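You operate a simulated robot arm through the tools that you are given. There is no shell and no other tool. Be economical: measure what you need, move in short steps, check, and stop when the job is done.

You run a simulated two-armed robot. Do the job below in one go: nothing can be reset, and whatever is moved stays where it is left.

Task
Put the white stepped block on the top of the dark bench away on the shelf under the dark bench. Pick up the orange filter with one hand, pass it to the other hand and put it on the shelf of the grey table. Take the closed beige housing and leave it on the grey sheet. Do these in any order. Set down upright: white stepped block.

The check looks at the end state, three seconds after you hand in, the way a careful person would. Anything else that was tipped, shoved, dropped, spilled or broken makes it a failure. Flat cloth is picked up by pressing the open fingertips on it (5 to 10 N) and closing them slowly along it; thin cloth reads only 2 to 8 mm in the jaws.

Robot
Two 7-joint arms with two-finger grippers on one trunk, on a base that drives. Base frame: it is fixed to the floor where the robot stands at the start and does not move with it; the origin is under the middle of the robot, x ahead of it, y to its left, z up; the surface under the hand at the start is at about z = 900. Lengths are in mm, angles in rad, forces in N, time in s.
The left shoulder is at the start at [73, 216, 1143], the right one opposite. With the tool pointing down near the work surface each hand reaches from about 280 to 820 mm from the robot's upright axis, wherever it stands, measured 20 degrees to its own side. Places, roughly: closed beige housing [-1000, -3500, 1000]; grey sheet [-750, -3250, 1000]; orange filter [2750, -250, 1000]; shelf of the grey table [0, 2000, 300]; shelf under the dark bench [500, -400, 400]; white stepped block (5x3x4 cm) [700, -200, 900]. Payload 3.18 kg a hand.
Tool frame (each hand has its own): the origin (TCP) lies between the finger pads and is the grasp point; the fingertips stand 30 mm ahead of it; z points along the fingers, y is the line along which they close. Largest opening 144 mm; the body of the gripper starts 103 mm behind the TCP.
Orientation is told as [roll, pitch, yaw] about the base's x, y, z axes, in that order, counted from this pose: with the fingers straight down and closing along the base's y, the tool's x points along the base's -x, its y along +y and its z along -z.

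Tools
- The arms move only by the tool move_arm. It takes "left_moves", "right_moves" or both (then of equal length, played together; a hand with none holds still); each is a list of rows, each a list of 7 numbers: the shift along the base's x, y, z in units of 20 mm (1.0 is 20 mm), then the turn, a rotation vector about the base's x, y, z in units of 5 degrees (1.0 is 5 degrees), then the finger opening in mm, from 0 to 144. In form: [[x, y, z, ax, ay, az, grip], ...]. A call has 1 to 8 rows; each row shifts and turns the commanded pose from where the row before left it. A call with a number of a shift or a turn outside -1 to 1 is refused whole. Rows are played at 5 a second. More than 50 mm and 0.15 rad between two rows, or a gripper value outside its range, and nothing of the call is played. A pose out of reach is approached as far as the arm can. The call stops where the force on the tool passes 40 N (or 10 N more than at its start, if that is more) or the arm is blocked; 0.2 s more then pass. Each finger halts on what it meets, pressing with about 44 N; the grip force reading is that of the motor and also rises with nothing between the fingers. The clock runs only during rows and for 0.2 s after the last one: add rows that do not move to give the fingers time. The reply holds the time, the measured pose of the TCP, the force on the tool along the base axes, the opening and the grip force, in the units named above and with some noise, with the torque about the TCP (base axes, N m) and any sound that the robot's microphone picked up.
- Cameras (640 x 400 px; columns grow to the right, rows downward): "scene" is now at [156.9, -6.1, 1315]; the picture's right is [-0.08, -1.00, 0.00], its down [-0.73, 0.06, -0.68] and it looks along [0.67, -0.05, -0.74] (base axes); focal length 214 px, centre (320, 200). "left" rides on the left gripper at [77, -16, -143] in its tool frame; the picture's right is [0.21, 0.98, 0.00], its down [-0.84, 0.18, -0.51] and it looks along [-0.50, 0.11, 0.86] (tool axes); focal length 218 px, centre (320, 200). "right" rides on the right gripper at [76, 16, -143] in its tool frame; the picture's right is [-0.21, 0.98, 0.00], its down [-0.84, -0.18, -0.51] and it looks along [-0.50, -0.11, 0.86] (tool axes); focal length 218 px, centre (320, 200). There is no depth. A picture from a camera that has moved, and an enlarged one, comes with that camera's place and axes in the base frame and with its lens.
- get_image(camera): a new picture of that camera. The clock stands still meanwhile.
- lift_body(by): slides the trunk up (or, below 0, down) by that many mm; the arms and the scene camera ride with it, the base frame stays. It gives what a move gives, with no picture.
- base_move(legs): drives the robot by 1 to 6 legs, each [ahead, left, turn to the left] in mm, mm and rad, along the robot's own axes; the way and the turn of a leg run together, so that a leg with both is an arc; at most 1500 mm and 3.142 rad a leg. The arms and the cameras ride along, it lands a little off, and it stops where it bumps. It gives what a move gives.
- aim_head(pan, tilt): turns the head with the scene camera to pan (to the left, within 1.396 rad either way) and tilt (down, from -0.506 to 1.204), counted from straight ahead of the robot. It gives what a move gives.
- enlarge(camera, box): a new picture of the part [left, top, right, bottom] of that camera's present view, enlarged. The clock stands still meanwhile.
- close_job(): hands the job in; it is judged then, once.

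Go step by step. Nothing tells you exact positions but the pictures and the camera data: compare them with the known pose of the tool, close in by small moves and look again before you grip or let go. The budget is 165 turns and 122 pictures, counting those below and the enlarged ones. Unless the task says otherwise, let go and move clear before handing in, and close with one line.

The tools are called after "Call:" by a JSON object that holds its "op" and its "data". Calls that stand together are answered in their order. move_arm: Moves the arms, as the interface text tells. Its arguments: {"type":"object","properties":{"left_moves":{"type":"array","items":{"type":"array","items":{"type":"number"}}},"right_moves":{"type":"array","items":{"type":"array","items":{"type":"number"}}}},"required":[]} The other tools are called the same way: lift_body (by) slides the trunk up or down; base_move (legs) drives the base; aim_head (pan, tilt) turns the head that bears the scene camera; get_image (camera) takes a picture; enlarge (camera, box) takes an enlarged picture of a part of a camera's view; close_job () hands the job in.

At the start:

```text
t: 0.0
left_tcp_pos: [607.0, 206.0, 1111.5]
left_tool_rot: [0.001, 0.0, 0.001]
left_contact_force: [-0.2, 0.3, -0.3]
left_wrist_torque: [0.0, -0.02, 0.01]
left_grip_width: 144.1
left_finger_force: 0.2
right_tcp_pos: [397.3, -133.7, 1171.5]
right_tool_rot: [0.0, 0.001, -0.001]
right_contact_force: [-0.7, 0.8, 0.4]
right_wrist_torque: [-0.03, 0.0, 0.02]
right_grip_width: 144.1
right_finger_force: 0.0
trunk travel left (down, up): [-225.0, 144.0]
robot x, y, heading: [-0.2, 3.0, 0.006]
head pan, tilt: [-0.077, 0.829]
```

scene: 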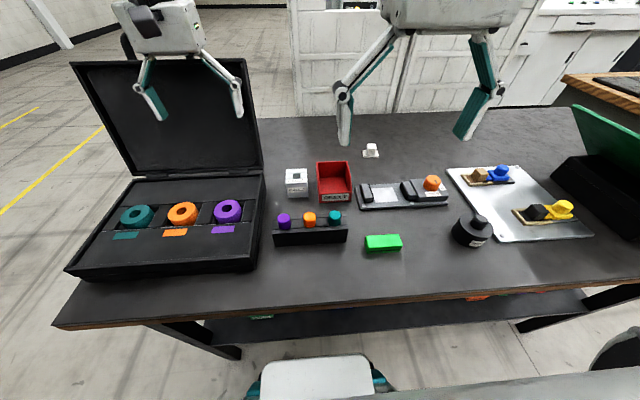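
right: 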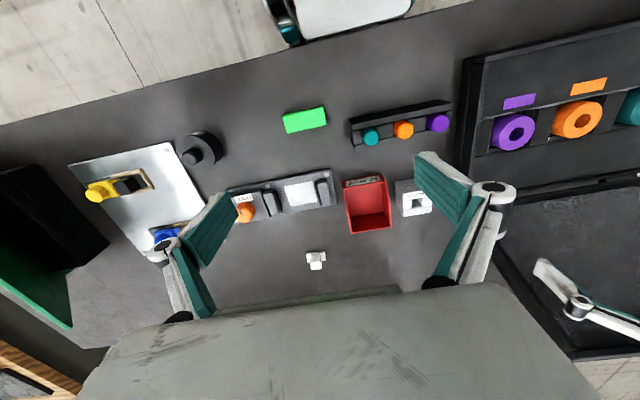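
left: 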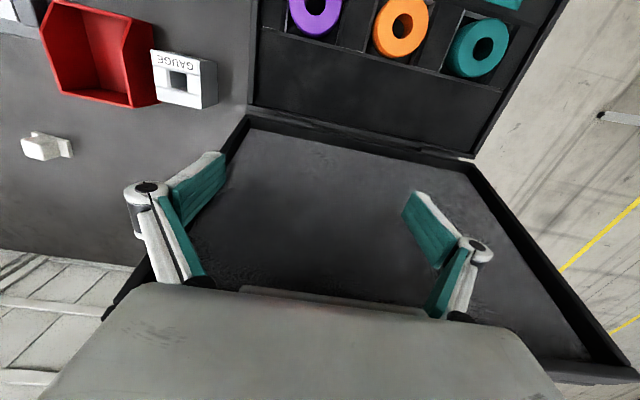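

I see the dark bench with the white block at roughly (705, -208, 900). I'll look closer at the block, and at the shelf below.

Call:
{"op": "enlarge", "data": {"camera": "scene", "box": [330, 120, 410, 170]}}

Call:
{"op": "enlarge", "data": {"camera": "right", "box": [270, 230, 366, 290]}}

Call:
{"op": "aim_head", "data": {"pan": -0.6, "tilt": 1.2}}

Call:
{"op": "get_image", "data": {"camera": "scene"}}

```text
8.00 times, centred on (370, 145) of scene
camera zoom: at [156.9, -6.1, 1315.0], right [-0.08, -1.0, 0.0], down [-0.73, 0.06, -0.68], along [0.67, -0.05, -0.74], focal length 1716 px, centre (-80, 640)
```

zoom: 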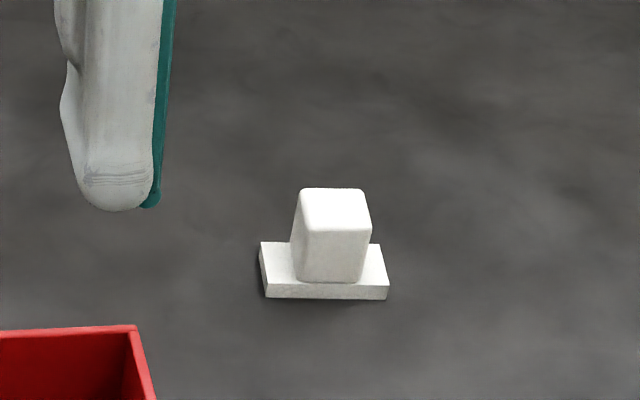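

```text
6.67 times, centred on (318, 260) of right
camera zoom: at [320.4, -118.5, 1312.9], right [0.21, 0.98, 0.0], down [0.84, -0.18, 0.51], along [0.5, -0.11, -0.86], focal length 1455 px, centre (333, -200)
```

zoom: 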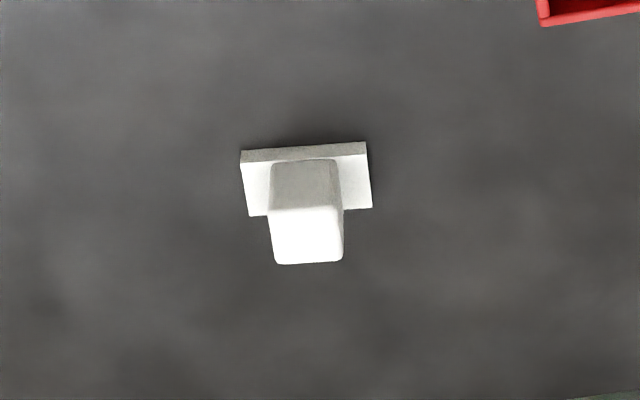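

```text
t: 0.9
left_tcp_pos: [605.1, 205.5, 1111.7]
left_tool_rot: [0.001, -0.001, 0.002]
left_contact_force: [-0.1, 0.1, -0.6]
left_wrist_torque: [-0.03, 0.0, -0.01]
left_grip_width: 144.0
left_finger_force: 0.1
right_tcp_pos: [396.7, -133.7, 1170.3]
right_tool_rot: [0.0, 0.0, 0.0]
right_contact_force: [0.0, 0.6, 0.4]
right_wrist_torque: [0.0, -0.02, 0.01]
right_grip_width: 144.1
right_finger_force: 0.2
trunk travel left (down, up): [-225.0, 144.0]
robot x, y, heading: [-1.1, -4.1, 0.0]
head pan, tilt: [-0.6, 1.201]
```

```text
116 pictures are left
camera scene: at [124.0, -31.6, 1289.6], right [-0.56, -0.83, 0.0], down [-0.77, 0.53, -0.36], along [0.3, -0.2, -0.93], focal length 214 px, centre (320, 200)
```

scene: 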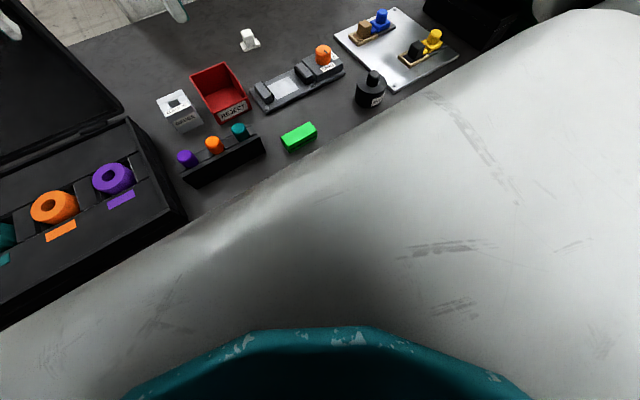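

The tower of the block is about 28 mm wide along y on a 50 mm plate. It stands near (709, -211), turned by about -0.1 rad. I'll tilt the right hand 45° forward so the same grip can reach under the bench later.

Call:
{"op": "move_arm", "data": {"right_moves": [[1, -0.45, -0.6, 0, -1, 0, 144], [1, -0.45, -0.6, 0, -1, 0, 144], [1, -0.45, -0.6, 0, -1, 0, 144], [1, -0.45, -0.6, 0, -1, 0, 120], [1, -0.45, -0.6, 0, -1, 0, 100], [1, -0.45, -0.6, 0, -1, 0, 80], [1, -0.45, -0.6, 0, -1, 0, 70], [1, -0.45, -0.6, 0, -1, 0, 70]]}}

Call:
{"op": "move_arm", "data": {"right_moves": [[0.8, 0, -0.8, 0, -1, 0, 70], [0.8, 0, -0.8, 0, 0, -1, 70], [0.7, 0, -0.8, 0, 0, 0, 70], [0, 0, 0, 0, 0, 0, 70]]}}

Call:
{"op": "get_image", "data": {"camera": "right"}}

Call:
{"op": "aim_head", "data": {"pan": -0.2, "tilt": 0.7}}

Call:
{"op": "get_image", "data": {"camera": "scene"}}

```text
t: 2.8
left_tcp_pos: [605.4, 204.9, 1110.4]
left_tool_rot: [-0.001, 0.0, -0.001]
left_contact_force: [-0.3, -0.6, -0.4]
left_wrist_torque: [-0.02, 0.03, 0.03]
left_grip_width: 144.0
left_finger_force: 0.0
right_tcp_pos: [558.1, -207.3, 1074.9]
right_tool_rot: [0.002, -0.697, -0.001]
right_contact_force: [-0.8, 0.0, -0.4]
right_wrist_torque: [-0.04, 0.0, 0.01]
right_grip_width: 69.8
right_finger_force: 0.1
trunk travel left (down, up): [-225.0, 144.0]
robot x, y, heading: [-0.9, -1.3, 0.003]
head pan, tilt: [-0.6, 1.201]
```

```text
t: 3.8
left_tcp_pos: [605.1, 205.4, 1111.7]
left_tool_rot: [0.0, -0.002, 0.0]
left_contact_force: [-0.7, 0.1, -0.3]
left_wrist_torque: [-0.02, -0.01, 0.0]
left_grip_width: 143.6
left_finger_force: 0.0
right_tcp_pos: [601.8, -204.4, 1027.1]
right_tool_rot: [0.0, -0.785, -0.086]
right_contact_force: [0.9, -0.7, 0.0]
right_wrist_torque: [0.01, 0.0, -0.04]
right_grip_width: 69.8
right_finger_force: 0.0
trunk travel left (down, up): [-225.0, 144.0]
robot x, y, heading: [-0.4, 1.3, -0.004]
head pan, tilt: [-0.6, 1.201]
```

```text
115 pictures are left
camera right: at [449.6, -176.4, 1073.0], right [0.23, 0.96, 0.15], down [0.22, -0.2, 0.95], along [0.95, -0.19, -0.26], focal length 218 px, centre (320, 200)
```

right: 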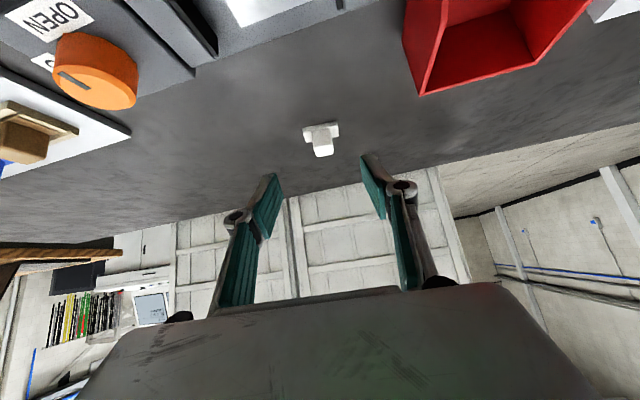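

```text
t: 4.7
left_tcp_pos: [605.4, 206.0, 1111.8]
left_tool_rot: [-0.001, 0.0, 0.001]
left_contact_force: [-1.1, 0.0, 0.7]
left_wrist_torque: [0.04, 0.0, 0.02]
left_grip_width: 144.0
left_finger_force: 0.0
right_tcp_pos: [602.6, -206.6, 1027.2]
right_tool_rot: [-0.001, -0.786, -0.086]
right_contact_force: [0.1, -0.3, -0.1]
right_wrist_torque: [0.01, 0.02, 0.01]
right_grip_width: 69.7
right_finger_force: 0.1
trunk travel left (down, up): [-225.0, 144.0]
robot x, y, heading: [-1.3, 1.3, 0.002]
head pan, tilt: [-0.201, 0.7]
```

```text
114 pictures are left
camera scene: at [161.0, -17.0, 1325.5], right [-0.2, -0.98, 0.0], down [-0.63, 0.13, -0.76], along [0.75, -0.15, -0.64], focal length 214 px, centre (320, 200)
```

scene: 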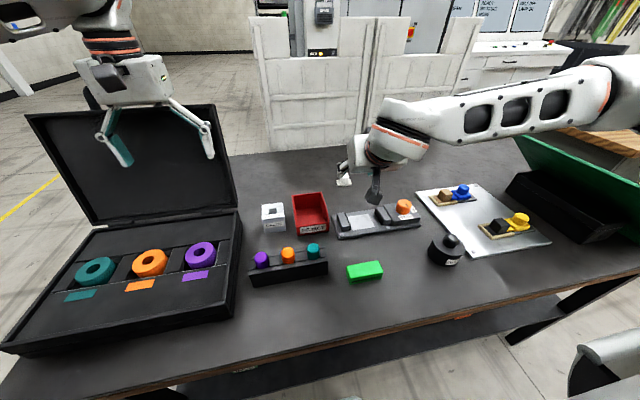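

The block sits at about (711, -214), and the hand's axis points at it. I'll go in along the fingers.

Call:
{"op": "move_arm", "data": {"right_moves": [[0.95, -0.08, -0.85, 0, 0, 0, 70], [0.95, -0.08, -0.85, 0, 0, 0, 70], [0.95, -0.08, -0.85, 0, 0, 0, 70], [0.95, -0.08, -0.7, 0, 0, 0, 70], [0, 0, 0, 0, 0, 0, 70]]}}

Call:
{"op": "enlarge", "data": {"camera": "right", "box": [220, 80, 420, 205]}}

Call:
{"op": "enlarge", "data": {"camera": "scene", "box": [300, 130, 460, 230]}}

```text
t: 5.9
left_tcp_pos: [605.4, 204.1, 1112.0]
left_tool_rot: [0.002, -0.002, 0.0]
left_contact_force: [0.2, -0.1, 0.2]
left_wrist_torque: [0.01, -0.01, -0.01]
left_grip_width: 144.0
left_finger_force: 0.1
right_tcp_pos: [678.7, -212.5, 963.1]
right_tool_rot: [-0.001, -0.787, -0.088]
right_contact_force: [-0.2, 0.3, 0.8]
right_wrist_torque: [-0.01, -0.01, 0.02]
right_grip_width: 70.0
right_finger_force: 0.0
trunk travel left (down, up): [-225.0, 144.0]
robot x, y, heading: [-0.5, -4.5, 0.003]
head pan, tilt: [-0.201, 0.7]
```

```text
3.20 times, centred on (320, 142) of right
camera zoom: at [526.0, -183.7, 1009.0], right [0.23, 0.96, 0.15], down [0.22, -0.2, 0.95], along [0.95, -0.19, -0.26], focal length 698 px, centre (320, 384)
```

zoom: 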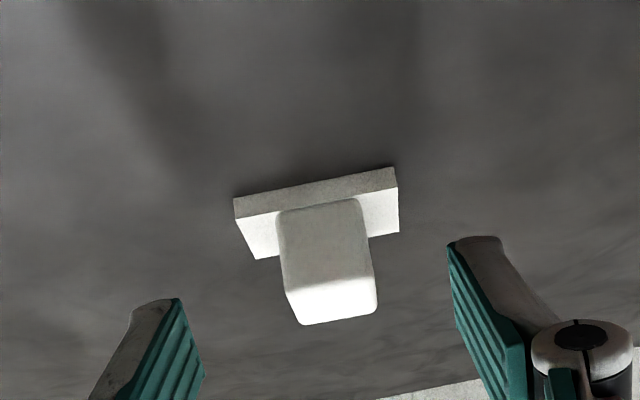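

```text
4.00 times, centred on (380, 180) of scene
camera zoom: at [160.7, -16.9, 1325.7], right [-0.2, -0.98, 0.0], down [-0.63, 0.13, -0.77], along [0.75, -0.15, -0.64], focal length 858 px, centre (80, 280)
```

zoom: 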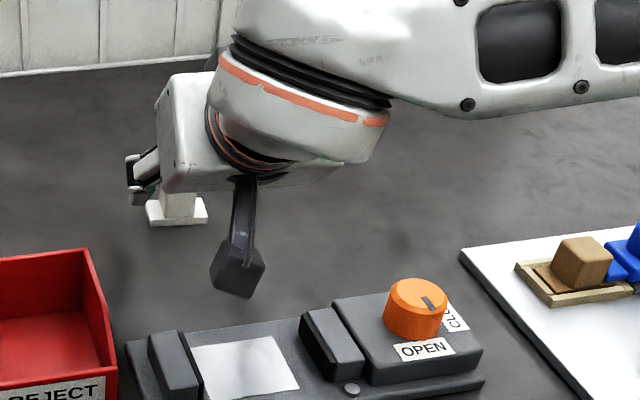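

Tower is centred between the fingers. One last step in, then I close.

Call:
{"op": "move_arm", "data": {"right_moves": [[0.5, -0.05, -0.5, 0, 0, 0, 70], [0.6, -0.05, -0.5, 0, 0, 0, 70], [0, 0, 0, 0, 0, 0, 45], [0, 0, 0, 0, 0, 0, 30], [0, 0, 0, 0, 0, 0, 18], [0, 0, 0, 0, 0, 0, 10], [0, 0, 0, 0, 0, 0, 10]]}}

Call:
{"op": "enlarge", "data": {"camera": "right", "box": [220, 80, 420, 205]}}

```text
t: 7.5
left_tcp_pos: [605.4, 205.8, 1111.6]
left_tool_rot: [0.001, 0.0, 0.001]
left_contact_force: [-0.1, -0.9, -0.2]
left_wrist_torque: [0.03, 0.03, -0.03]
left_grip_width: 144.0
left_finger_force: 0.0
right_tcp_pos: [700.8, -214.8, 942.1]
right_tool_rot: [0.001, -0.783, -0.086]
right_contact_force: [-0.1, 0.3, 0.7]
right_wrist_torque: [-0.05, -0.04, -0.05]
right_grip_width: 24.8
right_finger_force: 43.6
trunk travel left (down, up): [-225.0, 144.0]
robot x, y, heading: [-2.9, -0.1, 0.005]
head pan, tilt: [-0.201, 0.7]
```

```text
3.20 times, centred on (320, 142) of right
camera zoom: at [548.2, -185.8, 988.4], right [0.23, 0.96, 0.15], down [0.22, -0.2, 0.95], along [0.95, -0.19, -0.26], focal length 698 px, centre (320, 384)
```

zoom: 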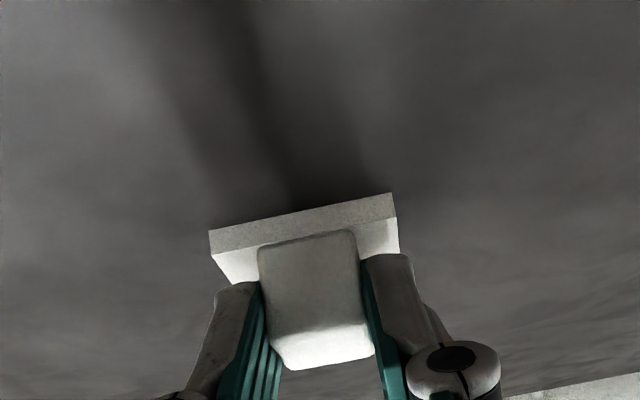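

Gripped at 24.8 mm. I'll lift straight up and pull back toward the robot.

Call:
{"op": "move_arm", "data": {"right_moves": [[0, 0, 1, 0, 0, 0, 10], [0, 0, 1, 0, 0, 0, 10], [0, 0, 1, 0, 0, 0, 10], [0, 0, 1, 0, 0, 0, 10], [-1, 0, 1, 0, 0, 0, 10], [-1, 0, 1, 0, 0, 0, 10], [-1, 0, 1, 0, 0, 0, 10], [-1, 0, 1, 0, 0, 0, 10]]}}

Call:
{"op": "move_arm", "data": {"right_moves": [[-1, -0.3, 0.4, 0, 0, 0, 10], [-1, -0.3, 0.4, 0, 0, 0, 10], [-1, -0.3, 0.4, 0, 0, 0, 10], [-1, -0.3, 0, 0, 0, 0, 10], [-1, -0.3, 0, 0, 0, 0, 10], [-1, 0, 0, 0, 0, 0, 10], [-1, 0, 0, 0, 0, 0, 10], [0, 0, 0, 0, 0, 0, 10]]}}

Call:
{"op": "get_image", "data": {"camera": "right"}}

Call:
{"op": "aim_head", "data": {"pan": 0, "tilt": 1.0}}

Call:
{"op": "get_image", "data": {"camera": "scene"}}

```text
t: 9.3
left_tcp_pos: [603.5, 204.1, 1112.8]
left_tool_rot: [-0.002, -0.002, -0.001]
left_contact_force: [-0.4, 0.5, 0.2]
left_wrist_torque: [-0.01, -0.03, 0.0]
left_grip_width: 144.1
left_finger_force: 0.1
right_tcp_pos: [620.8, -214.2, 1102.1]
right_tool_rot: [0.0, -0.785, -0.087]
right_contact_force: [0.1, 0.3, 0.4]
right_wrist_torque: [-0.02, -0.01, 0.03]
right_grip_width: 24.8
right_finger_force: 44.3
trunk travel left (down, up): [-225.0, 144.0]
robot x, y, heading: [-0.5, -1.5, 0.001]
head pan, tilt: [-0.201, 0.7]
```

```text
t: 11.1
left_tcp_pos: [606.0, 205.5, 1111.5]
left_tool_rot: [0.0, 0.0, -0.002]
left_contact_force: [-0.4, 0.0, 0.6]
left_wrist_torque: [0.01, 0.01, -0.01]
left_grip_width: 144.2
left_finger_force: 0.0
right_tcp_pos: [480.6, -243.6, 1125.8]
right_tool_rot: [-0.001, -0.785, -0.088]
right_contact_force: [0.7, 0.2, -0.2]
right_wrist_torque: [-0.02, -0.02, -0.01]
right_grip_width: 24.7
right_finger_force: 44.2
trunk travel left (down, up): [-225.0, 144.0]
robot x, y, heading: [-0.9, 1.8, -0.003]
head pan, tilt: [-0.201, 0.7]
```

```text
110 pictures are left
camera right: at [327.8, -215.0, 1172.5], right [0.23, 0.96, 0.15], down [0.22, -0.2, 0.95], along [0.95, -0.19, -0.26], focal length 218 px, centre (320, 200)
```

right: 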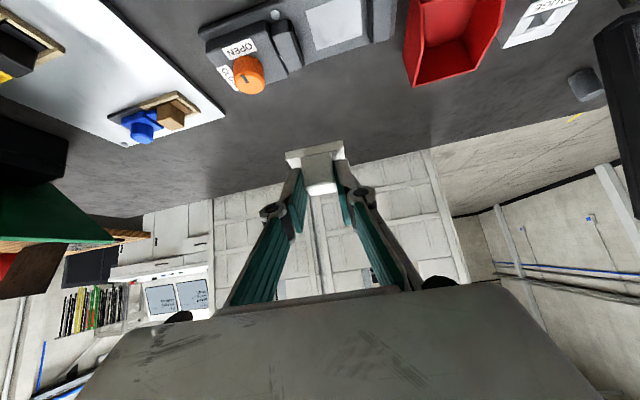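

```text
t: 11.9
left_tcp_pos: [605.5, 205.6, 1112.1]
left_tool_rot: [-0.001, 0.0, 0.0]
left_contact_force: [-0.3, 0.0, 0.3]
left_wrist_torque: [-0.02, -0.01, 0.02]
left_grip_width: 144.0
left_finger_force: 0.1
right_tcp_pos: [480.2, -245.4, 1126.6]
right_tool_rot: [0.001, -0.784, -0.087]
right_contact_force: [-0.3, -0.4, 0.0]
right_wrist_torque: [0.07, 0.01, -0.01]
right_grip_width: 24.5
right_finger_force: 44.3
trunk travel left (down, up): [-225.0, 144.0]
robot x, y, heading: [-1.4, 0.2, 0.003]
head pan, tilt: [0.0, 1.0]
```

```text
109 pictures are left
camera scene: at [147.5, -0.1, 1302.2], right [0.0, -1.0, 0.0], down [-0.84, 0.0, -0.54], along [0.54, 0.0, -0.84], focal length 214 px, centre (320, 200)
```

scene: 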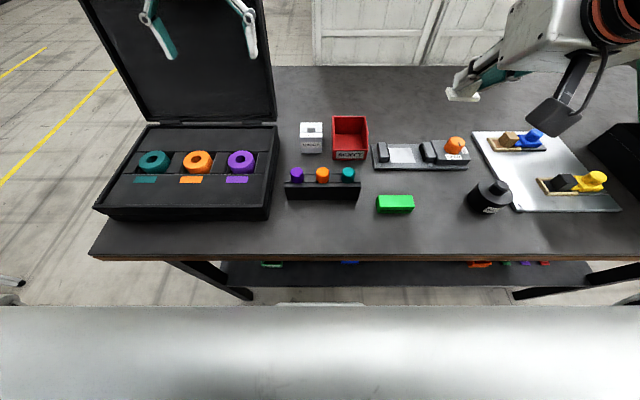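

Block is held upright. I'll tuck the left hand back and up, then back the robot away to look at the shelf.

Call:
{"op": "move_arm", "data": {"left_moves": [[-1, 0, 0.8, 0, 0, 0, 144], [-1, 0, 0.8, 0, 0, 0, 144], [-1, 0, 0.8, 0, 0, 0, 144], [-1, 0, 0.8, 0, 0, 0, 144], [-1, 0, 0.8, 0, 0, 0, 144], [-1, 0, 0.8, 0, 0, 0, 144], [-1, 0, 0.8, 0, 0, 0, 144], [-1, 0, 0.8, 0, 0, 0, 100]]}}

Call:
{"op": "base_move", "data": {"legs": [[-500, 0, 0]]}}

Call:
{"op": "aim_head", "data": {"pan": -0.3, "tilt": 0.9}}

Call:
{"op": "get_image", "data": {"camera": "scene"}}

```text
t: 13.7
left_tcp_pos: [552.9, 204.5, 1153.6]
left_tool_rot: [0.001, 0.0, -0.002]
left_contact_force: [-0.2, 0.1, 0.3]
left_wrist_torque: [0.0, 0.01, 0.0]
left_grip_width: 99.9
left_finger_force: 0.0
left hand out of reach, approached as far as the arm can: row 3, 4, 5, 6, 7, 8
right_tcp_pos: [481.1, -243.4, 1125.8]
right_tool_rot: [0.0, -0.786, -0.087]
right_contact_force: [-0.4, -0.3, -0.6]
right_wrist_torque: [-0.01, 0.01, -0.01]
right_grip_width: 25.1
right_finger_force: 44.0
trunk travel left (down, up): [-225.0, 144.0]
robot x, y, heading: [-1.6, 0.9, -0.002]
head pan, tilt: [0.0, 1.0]
```

```text
t: 16.6
left_tcp_pos: [57.6, 202.8, 1154.2]
left_tool_rot: [0.002, 0.0, -0.005]
left_contact_force: [-0.4, -0.6, 0.1]
left_wrist_torque: [-0.01, -0.05, 0.02]
left_grip_width: 100.2
left_finger_force: 0.0
right_tcp_pos: [-17.1, -245.1, 1127.2]
right_tool_rot: [0.001, -0.785, -0.096]
right_contact_force: [0.3, -0.1, 0.1]
right_wrist_torque: [-0.04, -0.03, -0.05]
right_grip_width: 24.7
right_finger_force: 44.0
trunk travel left (down, up): [-225.0, 144.0]
robot x, y, heading: [-495.6, 1.2, -0.006]
head pan, tilt: [0.0, 1.0]
```

```text
t: 17.4
left_tcp_pos: [58.1, 202.6, 1154.1]
left_tool_rot: [-0.001, 0.0, -0.007]
left_contact_force: [-0.1, 0.4, -0.3]
left_wrist_torque: [-0.01, 0.0, 0.03]
left_grip_width: 99.9
left_finger_force: 0.0
right_tcp_pos: [-17.5, -245.4, 1126.1]
right_tool_rot: [0.0, -0.784, -0.094]
right_contact_force: [-0.1, -0.2, -0.3]
right_wrist_torque: [0.0, 0.01, -0.04]
right_grip_width: 24.8
right_finger_force: 43.7
trunk travel left (down, up): [-225.0, 144.0]
robot x, y, heading: [-493.5, 1.7, -0.006]
head pan, tilt: [-0.3, 0.901]
```

```text
108 pictures are left
camera scene: at [-346.4, -21.6, 1309.3], right [-0.3, -0.95, 0.0], down [-0.75, 0.24, -0.62], along [0.59, -0.19, -0.78], focal length 214 px, centre (320, 200)
```

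scene: 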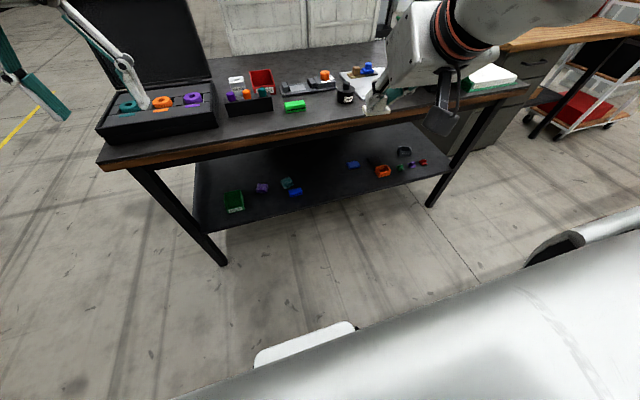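

The shelf has free space near (390, -340) between the small parts. I'll look closer before lowering.

Call:
{"op": "enlarge", "data": {"camera": "scene", "box": [180, 120, 460, 250]}}

Call:
{"op": "lift_body", "data": {"by": -225}}

```text
2.29 times, centred on (320, 185) of scene
camera zoom: at [-346.4, -21.6, 1309.3], right [-0.3, -0.95, 0.0], down [-0.75, 0.24, -0.62], along [0.59, -0.19, -0.78], focal length 490 px, centre (320, 234)
```

zoom: 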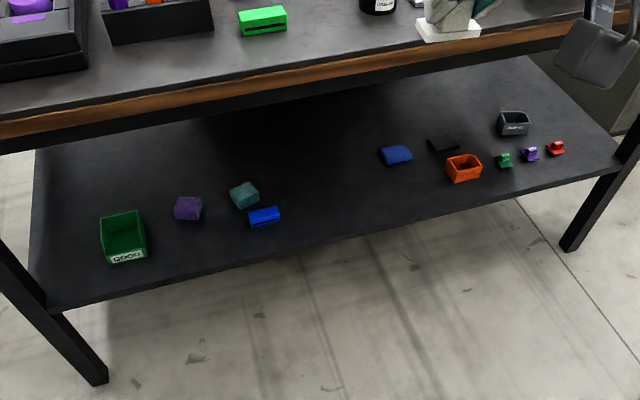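

```text
t: 19.8
left_tcp_pos: [71.2, 202.6, 608.0]
left_tool_rot: [0.0, 0.715, -0.005]
left_contact_force: [-0.7, 0.9, 0.5]
left_wrist_torque: [0.0, -0.03, -0.04]
left_grip_width: 99.7
left_finger_force: 0.0
right_tcp_pos: [-3.8, -244.9, 634.9]
right_tool_rot: [-0.06, -0.075, -0.068]
right_contact_force: [-1.2, 0.2, 0.3]
right_wrist_torque: [0.03, -0.03, 0.01]
right_grip_width: 25.1
right_finger_force: 43.8
trunk travel left (down, up): [0.0, 369.0]
robot x, y, heading: [-495.7, -2.3, -0.003]
head pan, tilt: [-0.3, 0.901]
```

The trunk motion pitched both hands by about 0.7 rad, which I didn't expect. I'll check the state.

Call:
{"op": "get_image", "data": {"camera": "scene"}}

Call:
{"op": "get_image", "data": {"camera": "right"}}

```text
106 pictures are left
camera scene: at [-134.1, -23.1, 1037.6], right [-0.3, -0.95, 0.0], down [-0.75, 0.24, -0.62], along [0.59, -0.19, -0.78], focal length 214 px, centre (320, 200)
```

scene: 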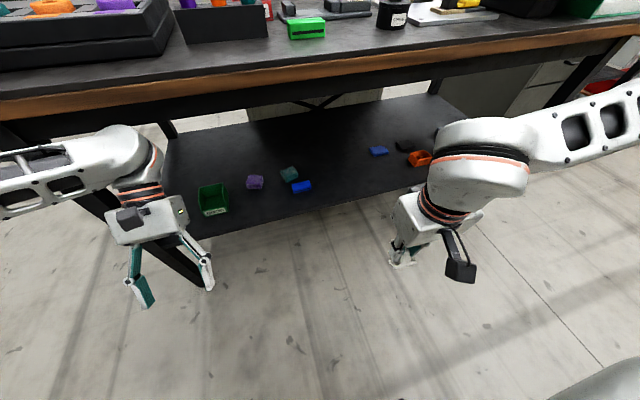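

```text
105 pictures are left
camera right: at [-89.1, -216.1, 769.6], right [0.28, 0.96, -0.04], down [0.79, -0.21, 0.58], along [0.55, -0.19, -0.82], focal length 218 px, centre (320, 200)
```

right: 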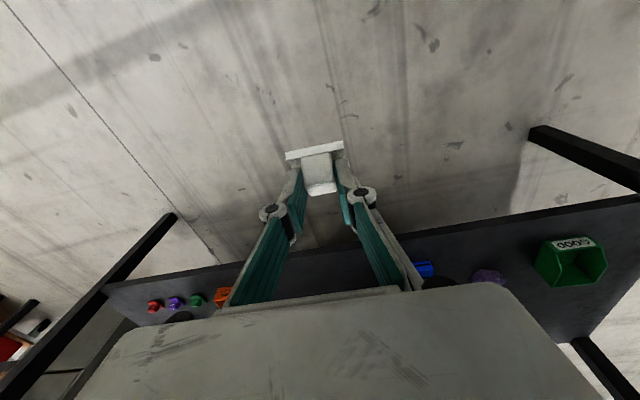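

The trunk leans rather than slides. That works here, as it only needs the hand pitched back to -0.785. I'll do that while lowering in front of the bench.

Call:
{"op": "move_arm", "data": {"right_moves": [[0, -0.5, -1, 0.4, -1, 0, 10], [0, -0.5, -1, 0.3, -1, 0, 10], [0, -0.5, -1, 0, -1, 0, 10], [0, -0.5, -1, 0, -1, 0, 10], [0, -0.5, -1, 0, -1, 0, 10], [0, -0.5, -1, 0, -1, 0, 10], [0, -0.5, -0.5, 0, -1, 0, 10], [0, -0.5, 0, 0, -1, 0, 10]]}}

Call:
{"op": "get_image", "data": {"camera": "scene"}}

```text
t: 21.6
left_tcp_pos: [70.9, 204.3, 607.7]
left_tool_rot: [0.001, 0.712, -0.005]
left_contact_force: [0.0, -0.8, 0.5]
left_wrist_torque: [0.01, 0.0, -0.02]
left_grip_width: 99.9
left_finger_force: 0.1
right_tcp_pos: [100.1, -301.9, 596.0]
right_tool_rot: [0.069, -0.561, -0.077]
right_contact_force: [0.2, 0.7, -0.4]
right_wrist_torque: [-0.02, 0.04, -0.02]
right_grip_width: 24.9
right_finger_force: 44.0
right hand out of reach, approached as far as the arm can: row 1, 2, 3, 4, 5, 6, 7, 8
trunk travel left (down, up): [0.0, 369.0]
robot x, y, heading: [-497.8, 1.9, -0.009]
head pan, tilt: [-0.3, 0.901]
```

```text
104 pictures are left
camera scene: at [-133.3, -22.6, 1037.0], right [-0.3, -0.95, 0.0], down [-0.75, 0.24, -0.62], along [0.59, -0.19, -0.78], focal length 214 px, centre (320, 200)
```

scene: 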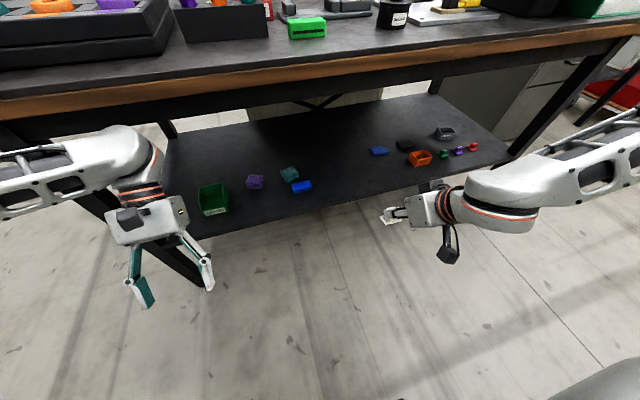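

The hand is near its reach limits this close to the body. I'll back off 250 mm and extend the arm farther instead.

Call:
{"op": "base_move", "data": {"legs": [[-250, 0, 0]]}}

Call:
{"op": "move_arm", "data": {"right_moves": [[1, 0, 0, 0, 0, 0, 10], [1, 0, -0.5, 0, 0, 0, 10], [1, 0, -0.5, 0, 0, 0, 10], [1, 0, -0.5, 0, 0, 0, 10], [1, 0, -0.5, 0, 0, 0, 10], [0, 0, 0, 0, 0, 0, 10]]}}

```text
t: 23.4
left_tcp_pos: [-175.3, 202.2, 608.0]
left_tool_rot: [0.0, 0.712, -0.006]
left_contact_force: [-0.5, 0.1, -0.7]
left_wrist_torque: [-0.01, -0.01, -0.02]
left_grip_width: 100.0
left_finger_force: 0.1
right_tcp_pos: [-147.6, -301.2, 596.0]
right_tool_rot: [0.069, -0.562, -0.08]
right_contact_force: [0.9, 0.0, 0.2]
right_wrist_torque: [0.0, -0.01, 0.02]
right_grip_width: 24.9
right_finger_force: 44.1
trunk travel left (down, up): [0.0, 369.0]
robot x, y, heading: [-740.1, 1.0, -0.007]
head pan, tilt: [-0.3, 0.901]
```

```text
t: 24.8
left_tcp_pos: [-176.2, 203.7, 607.9]
left_tool_rot: [-0.001, 0.711, -0.009]
left_contact_force: [0.6, -0.2, 0.3]
left_wrist_torque: [-0.01, 0.02, 0.01]
left_grip_width: 99.8
left_finger_force: 0.0
right_tcp_pos: [-47.9, -301.6, 557.3]
right_tool_rot: [0.067, -0.561, -0.081]
right_contact_force: [0.1, -0.1, 0.1]
right_wrist_torque: [-0.01, 0.0, -0.01]
right_grip_width: 25.1
right_finger_force: 43.7
trunk travel left (down, up): [0.0, 369.0]
robot x, y, heading: [-745.2, 1.8, -0.013]
head pan, tilt: [-0.3, 0.901]
```

Reachable again. Next I correct the pitch and roll and lower further.

Call:
{"op": "move_arm", "data": {"right_moves": [[0.3, 0, -0.5, -0.4, -0.8, 0, 10], [0.3, 0, -0.5, -0.4, -0.8, 0, 10], [0.3, 0, -0.5, 0, -0.9, 0, 10], [0, 0, -0.5, 0, 0, 0, 10], [0, 0, -0.5, 0, 0, 0, 10], [0, 0, -0.5, 0, 0, 0, 10], [0, 0, -0.5, 0, 0, 0, 10], [0, 0, 0, 0, 0, 0, 10]]}}

Call:
{"op": "get_image", "data": {"camera": "scene"}}

```text
t: 26.6
left_tcp_pos: [-175.6, 203.8, 607.8]
left_tool_rot: [-0.001, 0.714, -0.005]
left_contact_force: [0.2, 0.2, 0.2]
left_wrist_torque: [-0.02, -0.01, 0.01]
left_grip_width: 99.7
left_finger_force: 0.1
right_tcp_pos: [-40.1, -324.2, 552.5]
right_tool_rot: [0.051, -0.637, -0.071]
right_contact_force: [0.0, -0.5, -0.4]
right_wrist_torque: [0.0, 0.02, 0.01]
right_grip_width: 25.1
right_finger_force: 43.6
right hand out of reach, approached as far as the arm can: row 1, 2, 3, 4, 5, 6, 7
trunk travel left (down, up): [0.0, 369.0]
robot x, y, heading: [-742.6, 4.7, -0.01]
head pan, tilt: [-0.3, 0.901]
```

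```text
103 pictures are left
camera scene: at [-380.1, -21.8, 1037.1], right [-0.3, -0.95, 0.0], down [-0.75, 0.24, -0.62], along [0.59, -0.19, -0.78], focal length 214 px, centre (320, 200)
```

scene: 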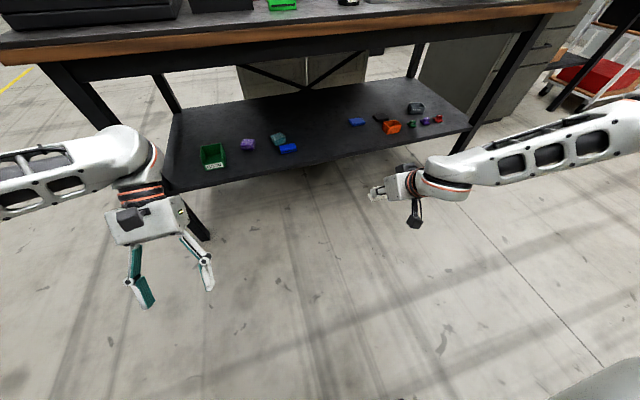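

The wrist pitch is limited here. I'll try extending farther forward with some inward yaw, which suits the forearm direction.

Call:
{"op": "move_arm", "data": {"right_moves": [[1, 0, 0, 0, 0, 0.6, 10], [1, 0, 0, 0, 0, 0.6, 10], [1, 0, -0.3, 0, -0.3, 0.6, 10], [1, 0, -0.5, 0, -0.3, 0.6, 10], [1, 0, -0.5, 0, -0.3, 0.6, 10], [1, 0, -0.5, 0, -0.3, 0.6, 10], [0, 0, -0.5, 0, -0.3, 0, 10], [0, 0, -0.5, 0, -0.3, 0, 10]]}}

Call:
{"op": "get_image", "data": {"camera": "scene"}}

```text
t: 28.4
left_tcp_pos: [-175.3, 202.3, 607.7]
left_tool_rot: [-0.002, 0.715, -0.006]
left_contact_force: [1.0, -1.1, -0.2]
left_wrist_torque: [0.01, -0.01, 0.02]
left_grip_width: 99.8
left_finger_force: 0.1
right_tcp_pos: [80.6, -329.1, 497.5]
right_tool_rot: [0.018, -0.829, 0.268]
right_contact_force: [-0.7, 0.3, -1.0]
right_wrist_torque: [0.01, 0.02, 0.02]
right_grip_width: 24.9
right_finger_force: 44.2
right hand out of reach, approached as far as the arm can: row 1
trunk travel left (down, up): [0.0, 369.0]
robot x, y, heading: [-738.8, 5.0, -0.002]
head pan, tilt: [-0.3, 0.901]
```

```text
102 pictures are left
camera scene: at [-380.0, -21.9, 1037.0], right [-0.3, -0.95, 0.0], down [-0.75, 0.24, -0.62], along [0.59, -0.19, -0.78], focal length 214 px, centre (320, 200)
```

scene: 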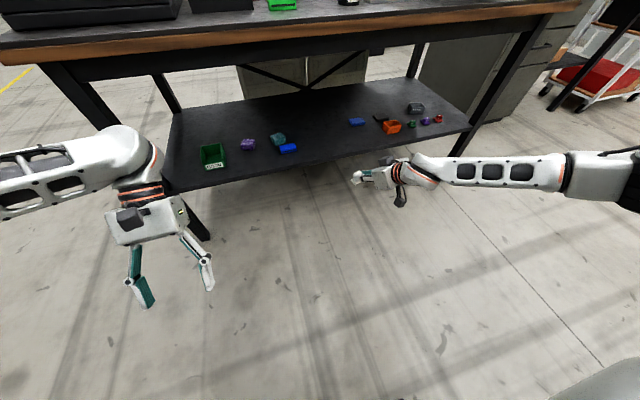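

Good, it extends. Now I'll turn the left hand's fingers down and pull it back for clearance, while trimming the right hand's pitch.

Call:
{"op": "move_arm", "data": {"left_moves": [[-0.2, 0, 0, 0, -1, 0, 100], [-0.2, 0, 0, 0, -1, 0, 60], [-0.2, 0, 0, 0, -1, 0, 40], [-0.2, 0, 0, 0, -1, 0, 40], [-0.2, 0, 0, 0, -1, 0, 40], [-0.2, 0, 0, 0, -1, 0, 40], [-0.2, 0, 0, 0, -1, 0, 40], [-0.2, 0, 0, 0, -1, 0, 40]], "right_moves": [[0, 0, 0, -0.26, 0.44, -0.15, 10], [0, 0, 0, 0, 0, 0, 10], [0, 0, 0, 0, 0, 0, 10], [0, 0, 0, 0, 0, 0, 10], [0, 0, 0, 0, 0, 0, 10], [0, 0, 0, 0, 0, 0, 10], [0, 0, 0, 0, 0, 0, 10], [0, 0, 0, 0, 0, 0, 10]]}}

Call:
{"op": "aim_head", "data": {"pan": -0.1, "tilt": 0.8}}

Call:
{"op": "get_image", "data": {"camera": "scene"}}

Call:
{"op": "get_image", "data": {"camera": "right"}}

```text
t: 30.2
left_tcp_pos: [-207.4, 204.3, 607.4]
left_tool_rot: [0.006, 0.013, -0.005]
left_contact_force: [-0.2, 0.1, 0.0]
left_wrist_torque: [-0.01, -0.03, 0.01]
left_grip_width: 40.4
left_finger_force: 0.1
right_tcp_pos: [80.2, -328.9, 498.5]
right_tool_rot: [0.0, -0.787, 0.268]
right_contact_force: [0.2, -0.3, -0.4]
right_wrist_torque: [-0.03, 0.02, 0.01]
right_grip_width: 24.9
right_finger_force: 43.5
trunk travel left (down, up): [0.0, 369.0]
robot x, y, heading: [-746.3, 6.2, -0.007]
head pan, tilt: [-0.3, 0.901]
```

```text
t: 30.9
left_tcp_pos: [-207.9, 202.2, 606.9]
left_tool_rot: [0.003, 0.016, -0.005]
left_contact_force: [-0.1, 0.2, 0.0]
left_wrist_torque: [0.01, -0.02, -0.01]
left_grip_width: 40.1
left_finger_force: 0.1
right_tcp_pos: [80.9, -328.4, 499.7]
right_tool_rot: [-0.001, -0.789, 0.268]
right_contact_force: [0.1, -1.3, -0.7]
right_wrist_torque: [0.01, 0.0, 0.02]
right_grip_width: 25.2
right_finger_force: 43.8
trunk travel left (down, up): [0.0, 369.0]
robot x, y, heading: [-741.9, 5.3, -0.005]
head pan, tilt: [-0.099, 0.799]
```

```text
101 pictures are left
camera scene: at [-371.9, -7.6, 1045.0], right [-0.11, -0.99, 0.0], down [-0.71, 0.08, -0.7], along [0.69, -0.07, -0.72], focal length 214 px, centre (320, 200)
```

scene: 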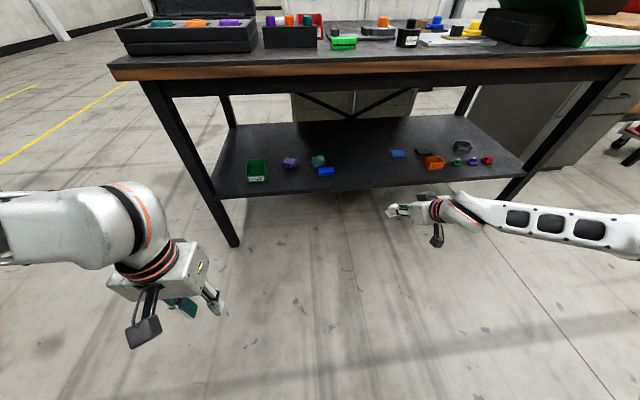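

```text
100 pictures are left
camera right: at [-73.3, -354.9, 545.2], right [-0.12, 0.98, 0.15], down [0.27, -0.11, 0.96], along [0.95, 0.15, -0.26], focal length 218 px, centre (320, 200)
```

right: 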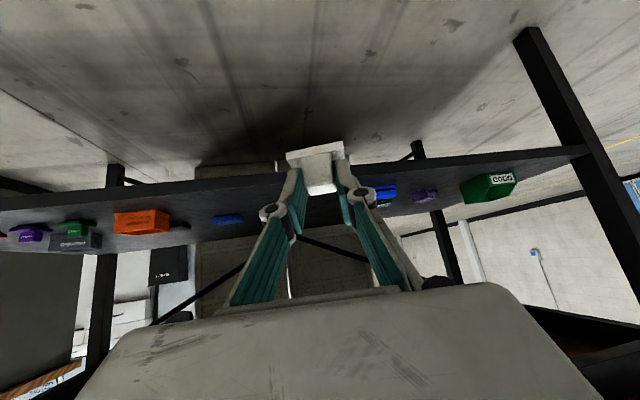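

The shelf front edge works out to z≈400, so the block clears it by about 55 mm. Driving forward 300 mm now.

Call:
{"op": "base_move", "data": {"legs": [[295, 0, 0]]}}

Call:
{"op": "get_image", "data": {"camera": "scene"}}

Call:
{"op": "get_image", "data": {"camera": "right"}}

```text
t: 33.0
left_tcp_pos: [89.6, 201.7, 606.5]
left_tool_rot: [0.005, 0.015, -0.005]
left_contact_force: [-0.2, 0.9, 0.2]
left_wrist_torque: [0.01, 0.02, 0.03]
left_grip_width: 40.2
left_finger_force: 0.1
right_tcp_pos: [378.4, -329.5, 499.2]
right_tool_rot: [0.001, -0.787, 0.269]
right_contact_force: [-1.0, 0.5, -1.1]
right_wrist_torque: [0.01, 0.0, -0.01]
right_grip_width: 24.9
right_finger_force: 44.5
trunk travel left (down, up): [0.0, 369.0]
robot x, y, heading: [-443.5, 1.8, -0.006]
head pan, tilt: [-0.099, 0.799]
```

```text
99 pictures are left
camera scene: at [-74.7, -9.1, 1044.9], right [-0.11, -0.99, 0.0], down [-0.71, 0.08, -0.7], along [0.69, -0.07, -0.72], focal length 214 px, centre (320, 200)
```

scene: 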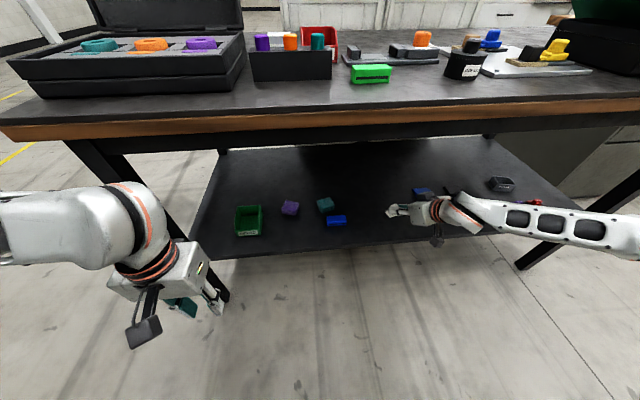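

```text
98 pictures are left
camera right: at [224.2, -356.0, 544.9], right [-0.12, 0.98, 0.15], down [0.27, -0.11, 0.96], along [0.95, 0.15, -0.26], focal length 218 px, centre (320, 200)
```

right: 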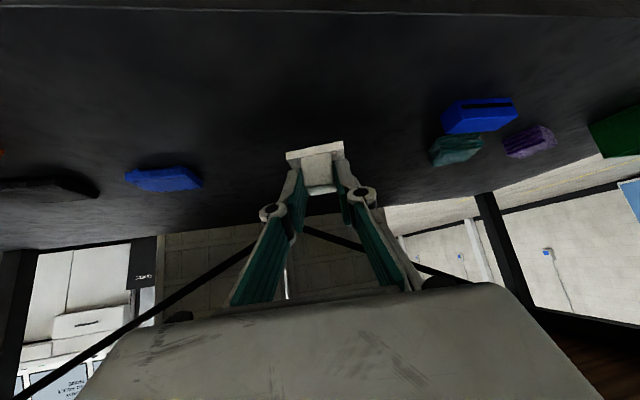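

The block is about 70 mm inside the front edge with free space around it. Lowering now.

Call:
{"op": "move_arm", "data": {"right_moves": [[0, 0, -1, 0, 0, 0, 10], [0, 0, -0.9, 0, 0, 0, 10], [0, 0, -0.3, 0, 0, 0, 10], [0, 0, -0.2, 0, 0, 0, 10], [0, 0, 0, 0, 0, 0, 10]]}}

Call:
{"op": "enlarge", "data": {"camera": "scene", "box": [350, 170, 450, 232]}}

Call:
{"op": "enlarge", "data": {"camera": "right", "box": [220, 80, 420, 205]}}

```text
t: 34.2
left_tcp_pos: [89.5, 201.4, 607.3]
left_tool_rot: [0.003, 0.017, -0.003]
left_contact_force: [0.0, 0.3, -0.8]
left_wrist_torque: [-0.01, 0.0, -0.01]
left_grip_width: 40.0
left_finger_force: 0.1
right_tcp_pos: [377.9, -330.4, 450.6]
right_tool_rot: [-0.001, -0.788, 0.27]
right_contact_force: [0.1, 0.1, -0.1]
right_wrist_torque: [0.0, -0.01, -0.02]
right_grip_width: 24.9
right_finger_force: 43.6
trunk travel left (down, up): [0.0, 369.0]
robot x, y, heading: [-445.6, 3.7, -0.008]
head pan, tilt: [-0.099, 0.799]
```

```text
6.40 times, centred on (400, 201) of scene
camera zoom: at [-74.9, -9.1, 1045.0], right [-0.11, -0.99, 0.0], down [-0.71, 0.08, -0.7], along [0.69, -0.07, -0.72], focal length 1373 px, centre (-192, 194)
```

zoom: 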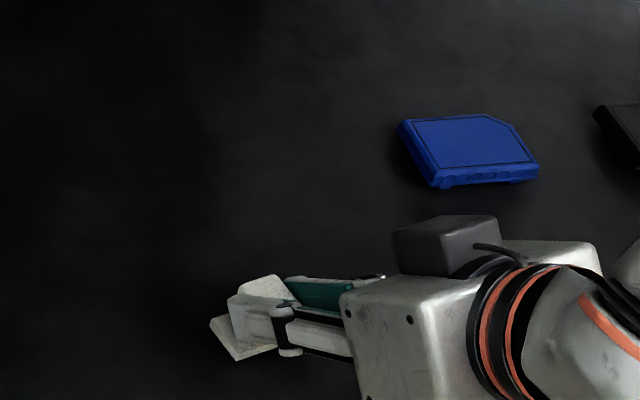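

```text
3.20 times, centred on (320, 142) of right
camera zoom: at [223.8, -356.2, 497.2], right [-0.12, 0.98, 0.15], down [0.27, -0.11, 0.96], along [0.95, 0.15, -0.26], focal length 698 px, centre (320, 384)
```

zoom: 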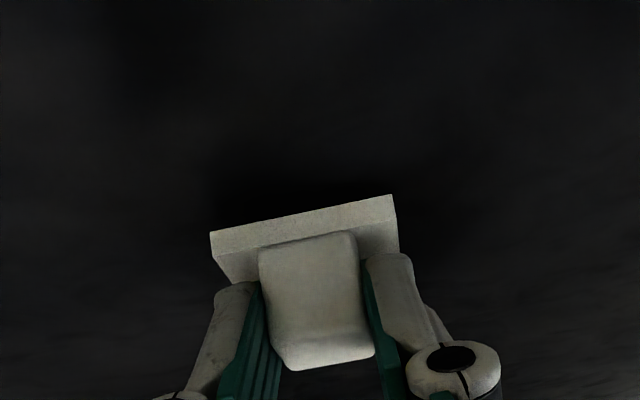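

No contact yet at 450 mm. I'll go down in 2–3 mm steps.

Call:
{"op": "move_arm", "data": {"right_moves": [[0, 0, -0.15, 0, 0, 0, 10], [0, 0, -0.15, 0, 0, 0, 10], [0, 0, -0.1, 0, 0, 0, 10], [0, 0, 0, 0, 0, 0, 10]]}}

```text
t: 35.2
left_tcp_pos: [88.5, 202.3, 607.7]
left_tool_rot: [0.003, 0.015, -0.004]
left_contact_force: [0.8, 0.2, 0.1]
left_wrist_torque: [0.0, -0.01, 0.03]
left_grip_width: 40.1
left_finger_force: 0.1
right_tcp_pos: [378.5, -328.9, 443.6]
right_tool_rot: [0.001, -0.787, 0.269]
right_contact_force: [-0.2, -0.2, 0.0]
right_wrist_torque: [0.05, 0.03, 0.01]
right_grip_width: 24.8
right_finger_force: 44.0
trunk travel left (down, up): [0.0, 369.0]
robot x, y, heading: [-445.9, 4.4, -0.007]
head pan, tilt: [-0.099, 0.799]
```

Call:
{"op": "move_arm", "data": {"right_moves": [[0, 0, -0.1, 0, 0, 0, 10], [0, 0, -0.1, 0, 0, 0, 10], [0, 0, 0, 0, 0, 0, 10]]}}

Call:
{"op": "move_arm", "data": {"right_moves": [[0, 0, -0.1, 0, 0, 0, 10], [0, 0, 0, 0, 0, 0, 10]]}}

```text
t: 36.0
left_tcp_pos: [88.6, 203.0, 608.2]
left_tool_rot: [0.003, 0.015, -0.003]
left_contact_force: [0.6, -0.2, -0.1]
left_wrist_torque: [0.02, -0.01, -0.01]
left_grip_width: 40.2
left_finger_force: 0.1
right_tcp_pos: [378.4, -329.7, 440.8]
right_tool_rot: [-0.001, -0.791, 0.271]
right_contact_force: [-1.0, 1.2, 8.8]
right_wrist_torque: [-0.07, -0.03, -0.06]
right_grip_width: 25.0
right_finger_force: 44.3
trunk travel left (down, up): [0.0, 369.0]
robot x, y, heading: [-445.4, -2.8, -0.007]
head pan, tilt: [-0.099, 0.799]
```

```text
t: 36.6
left_tcp_pos: [87.9, 201.9, 608.7]
left_tool_rot: [0.003, 0.011, -0.004]
left_contact_force: [0.4, -0.1, 0.6]
left_wrist_torque: [0.0, 0.04, 0.01]
left_grip_width: 40.0
left_finger_force: 0.0
right_tcp_pos: [378.8, -328.8, 441.7]
right_tool_rot: [-0.002, -0.795, 0.27]
right_contact_force: [-3.8, 0.1, 21.2]
right_wrist_torque: [0.01, -0.05, -0.02]
right_grip_width: 24.8
right_finger_force: 44.4
trunk travel left (down, up): [0.0, 369.0]
robot x, y, heading: [-447.6, 2.4, -0.004]
head pan, tilt: [-0.099, 0.799]
```

It's on the shelf (21 N). I'll ease off, open, and retreat along the fingers.

Call:
{"op": "move_arm", "data": {"right_moves": [[0, 0, 0.1, 0, 0, 0, 10], [0, 0, 0, 0, 0, 0, 26], [0, 0, 0, 0, 0, 0, 35], [0, 0, 0, 0, 0, 0, 50], [0, 0, 0, 0, 0, 0, 60], [-0.34, -0.1, 0.35, 0, 0, 0, 60], [-0.7, -0.2, 0.7, 0, 0, 0, 60], [-0.7, -0.2, 0.7, 0, 0, 0, 60]]}}

Call:
{"op": "enlarge", "data": {"camera": "right", "box": [220, 80, 420, 205]}}

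```text
t: 38.4
left_tcp_pos: [89.5, 202.2, 606.5]
left_tool_rot: [0.004, 0.015, -0.003]
left_contact_force: [0.7, 0.7, -0.1]
left_wrist_torque: [0.02, 0.0, 0.02]
left_grip_width: 40.0
left_finger_force: 0.0
right_tcp_pos: [341.6, -338.7, 475.0]
right_tool_rot: [-0.001, -0.786, 0.269]
right_contact_force: [-0.3, -1.0, 0.1]
right_wrist_torque: [0.0, 0.01, 0.05]
right_grip_width: 59.9
right_finger_force: 0.0
trunk travel left (down, up): [0.0, 369.0]
robot x, y, heading: [-442.7, 1.8, -0.006]
head pan, tilt: [-0.099, 0.799]
```

```text
3.20 times, centred on (320, 142) of right
camera zoom: at [188.7, -365.5, 520.5], right [-0.12, 0.98, 0.15], down [0.27, -0.11, 0.96], along [0.95, 0.15, -0.26], focal length 698 px, centre (320, 384)
```

zoom: 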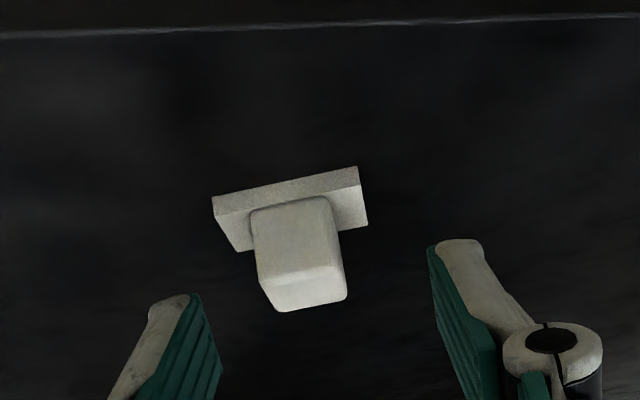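

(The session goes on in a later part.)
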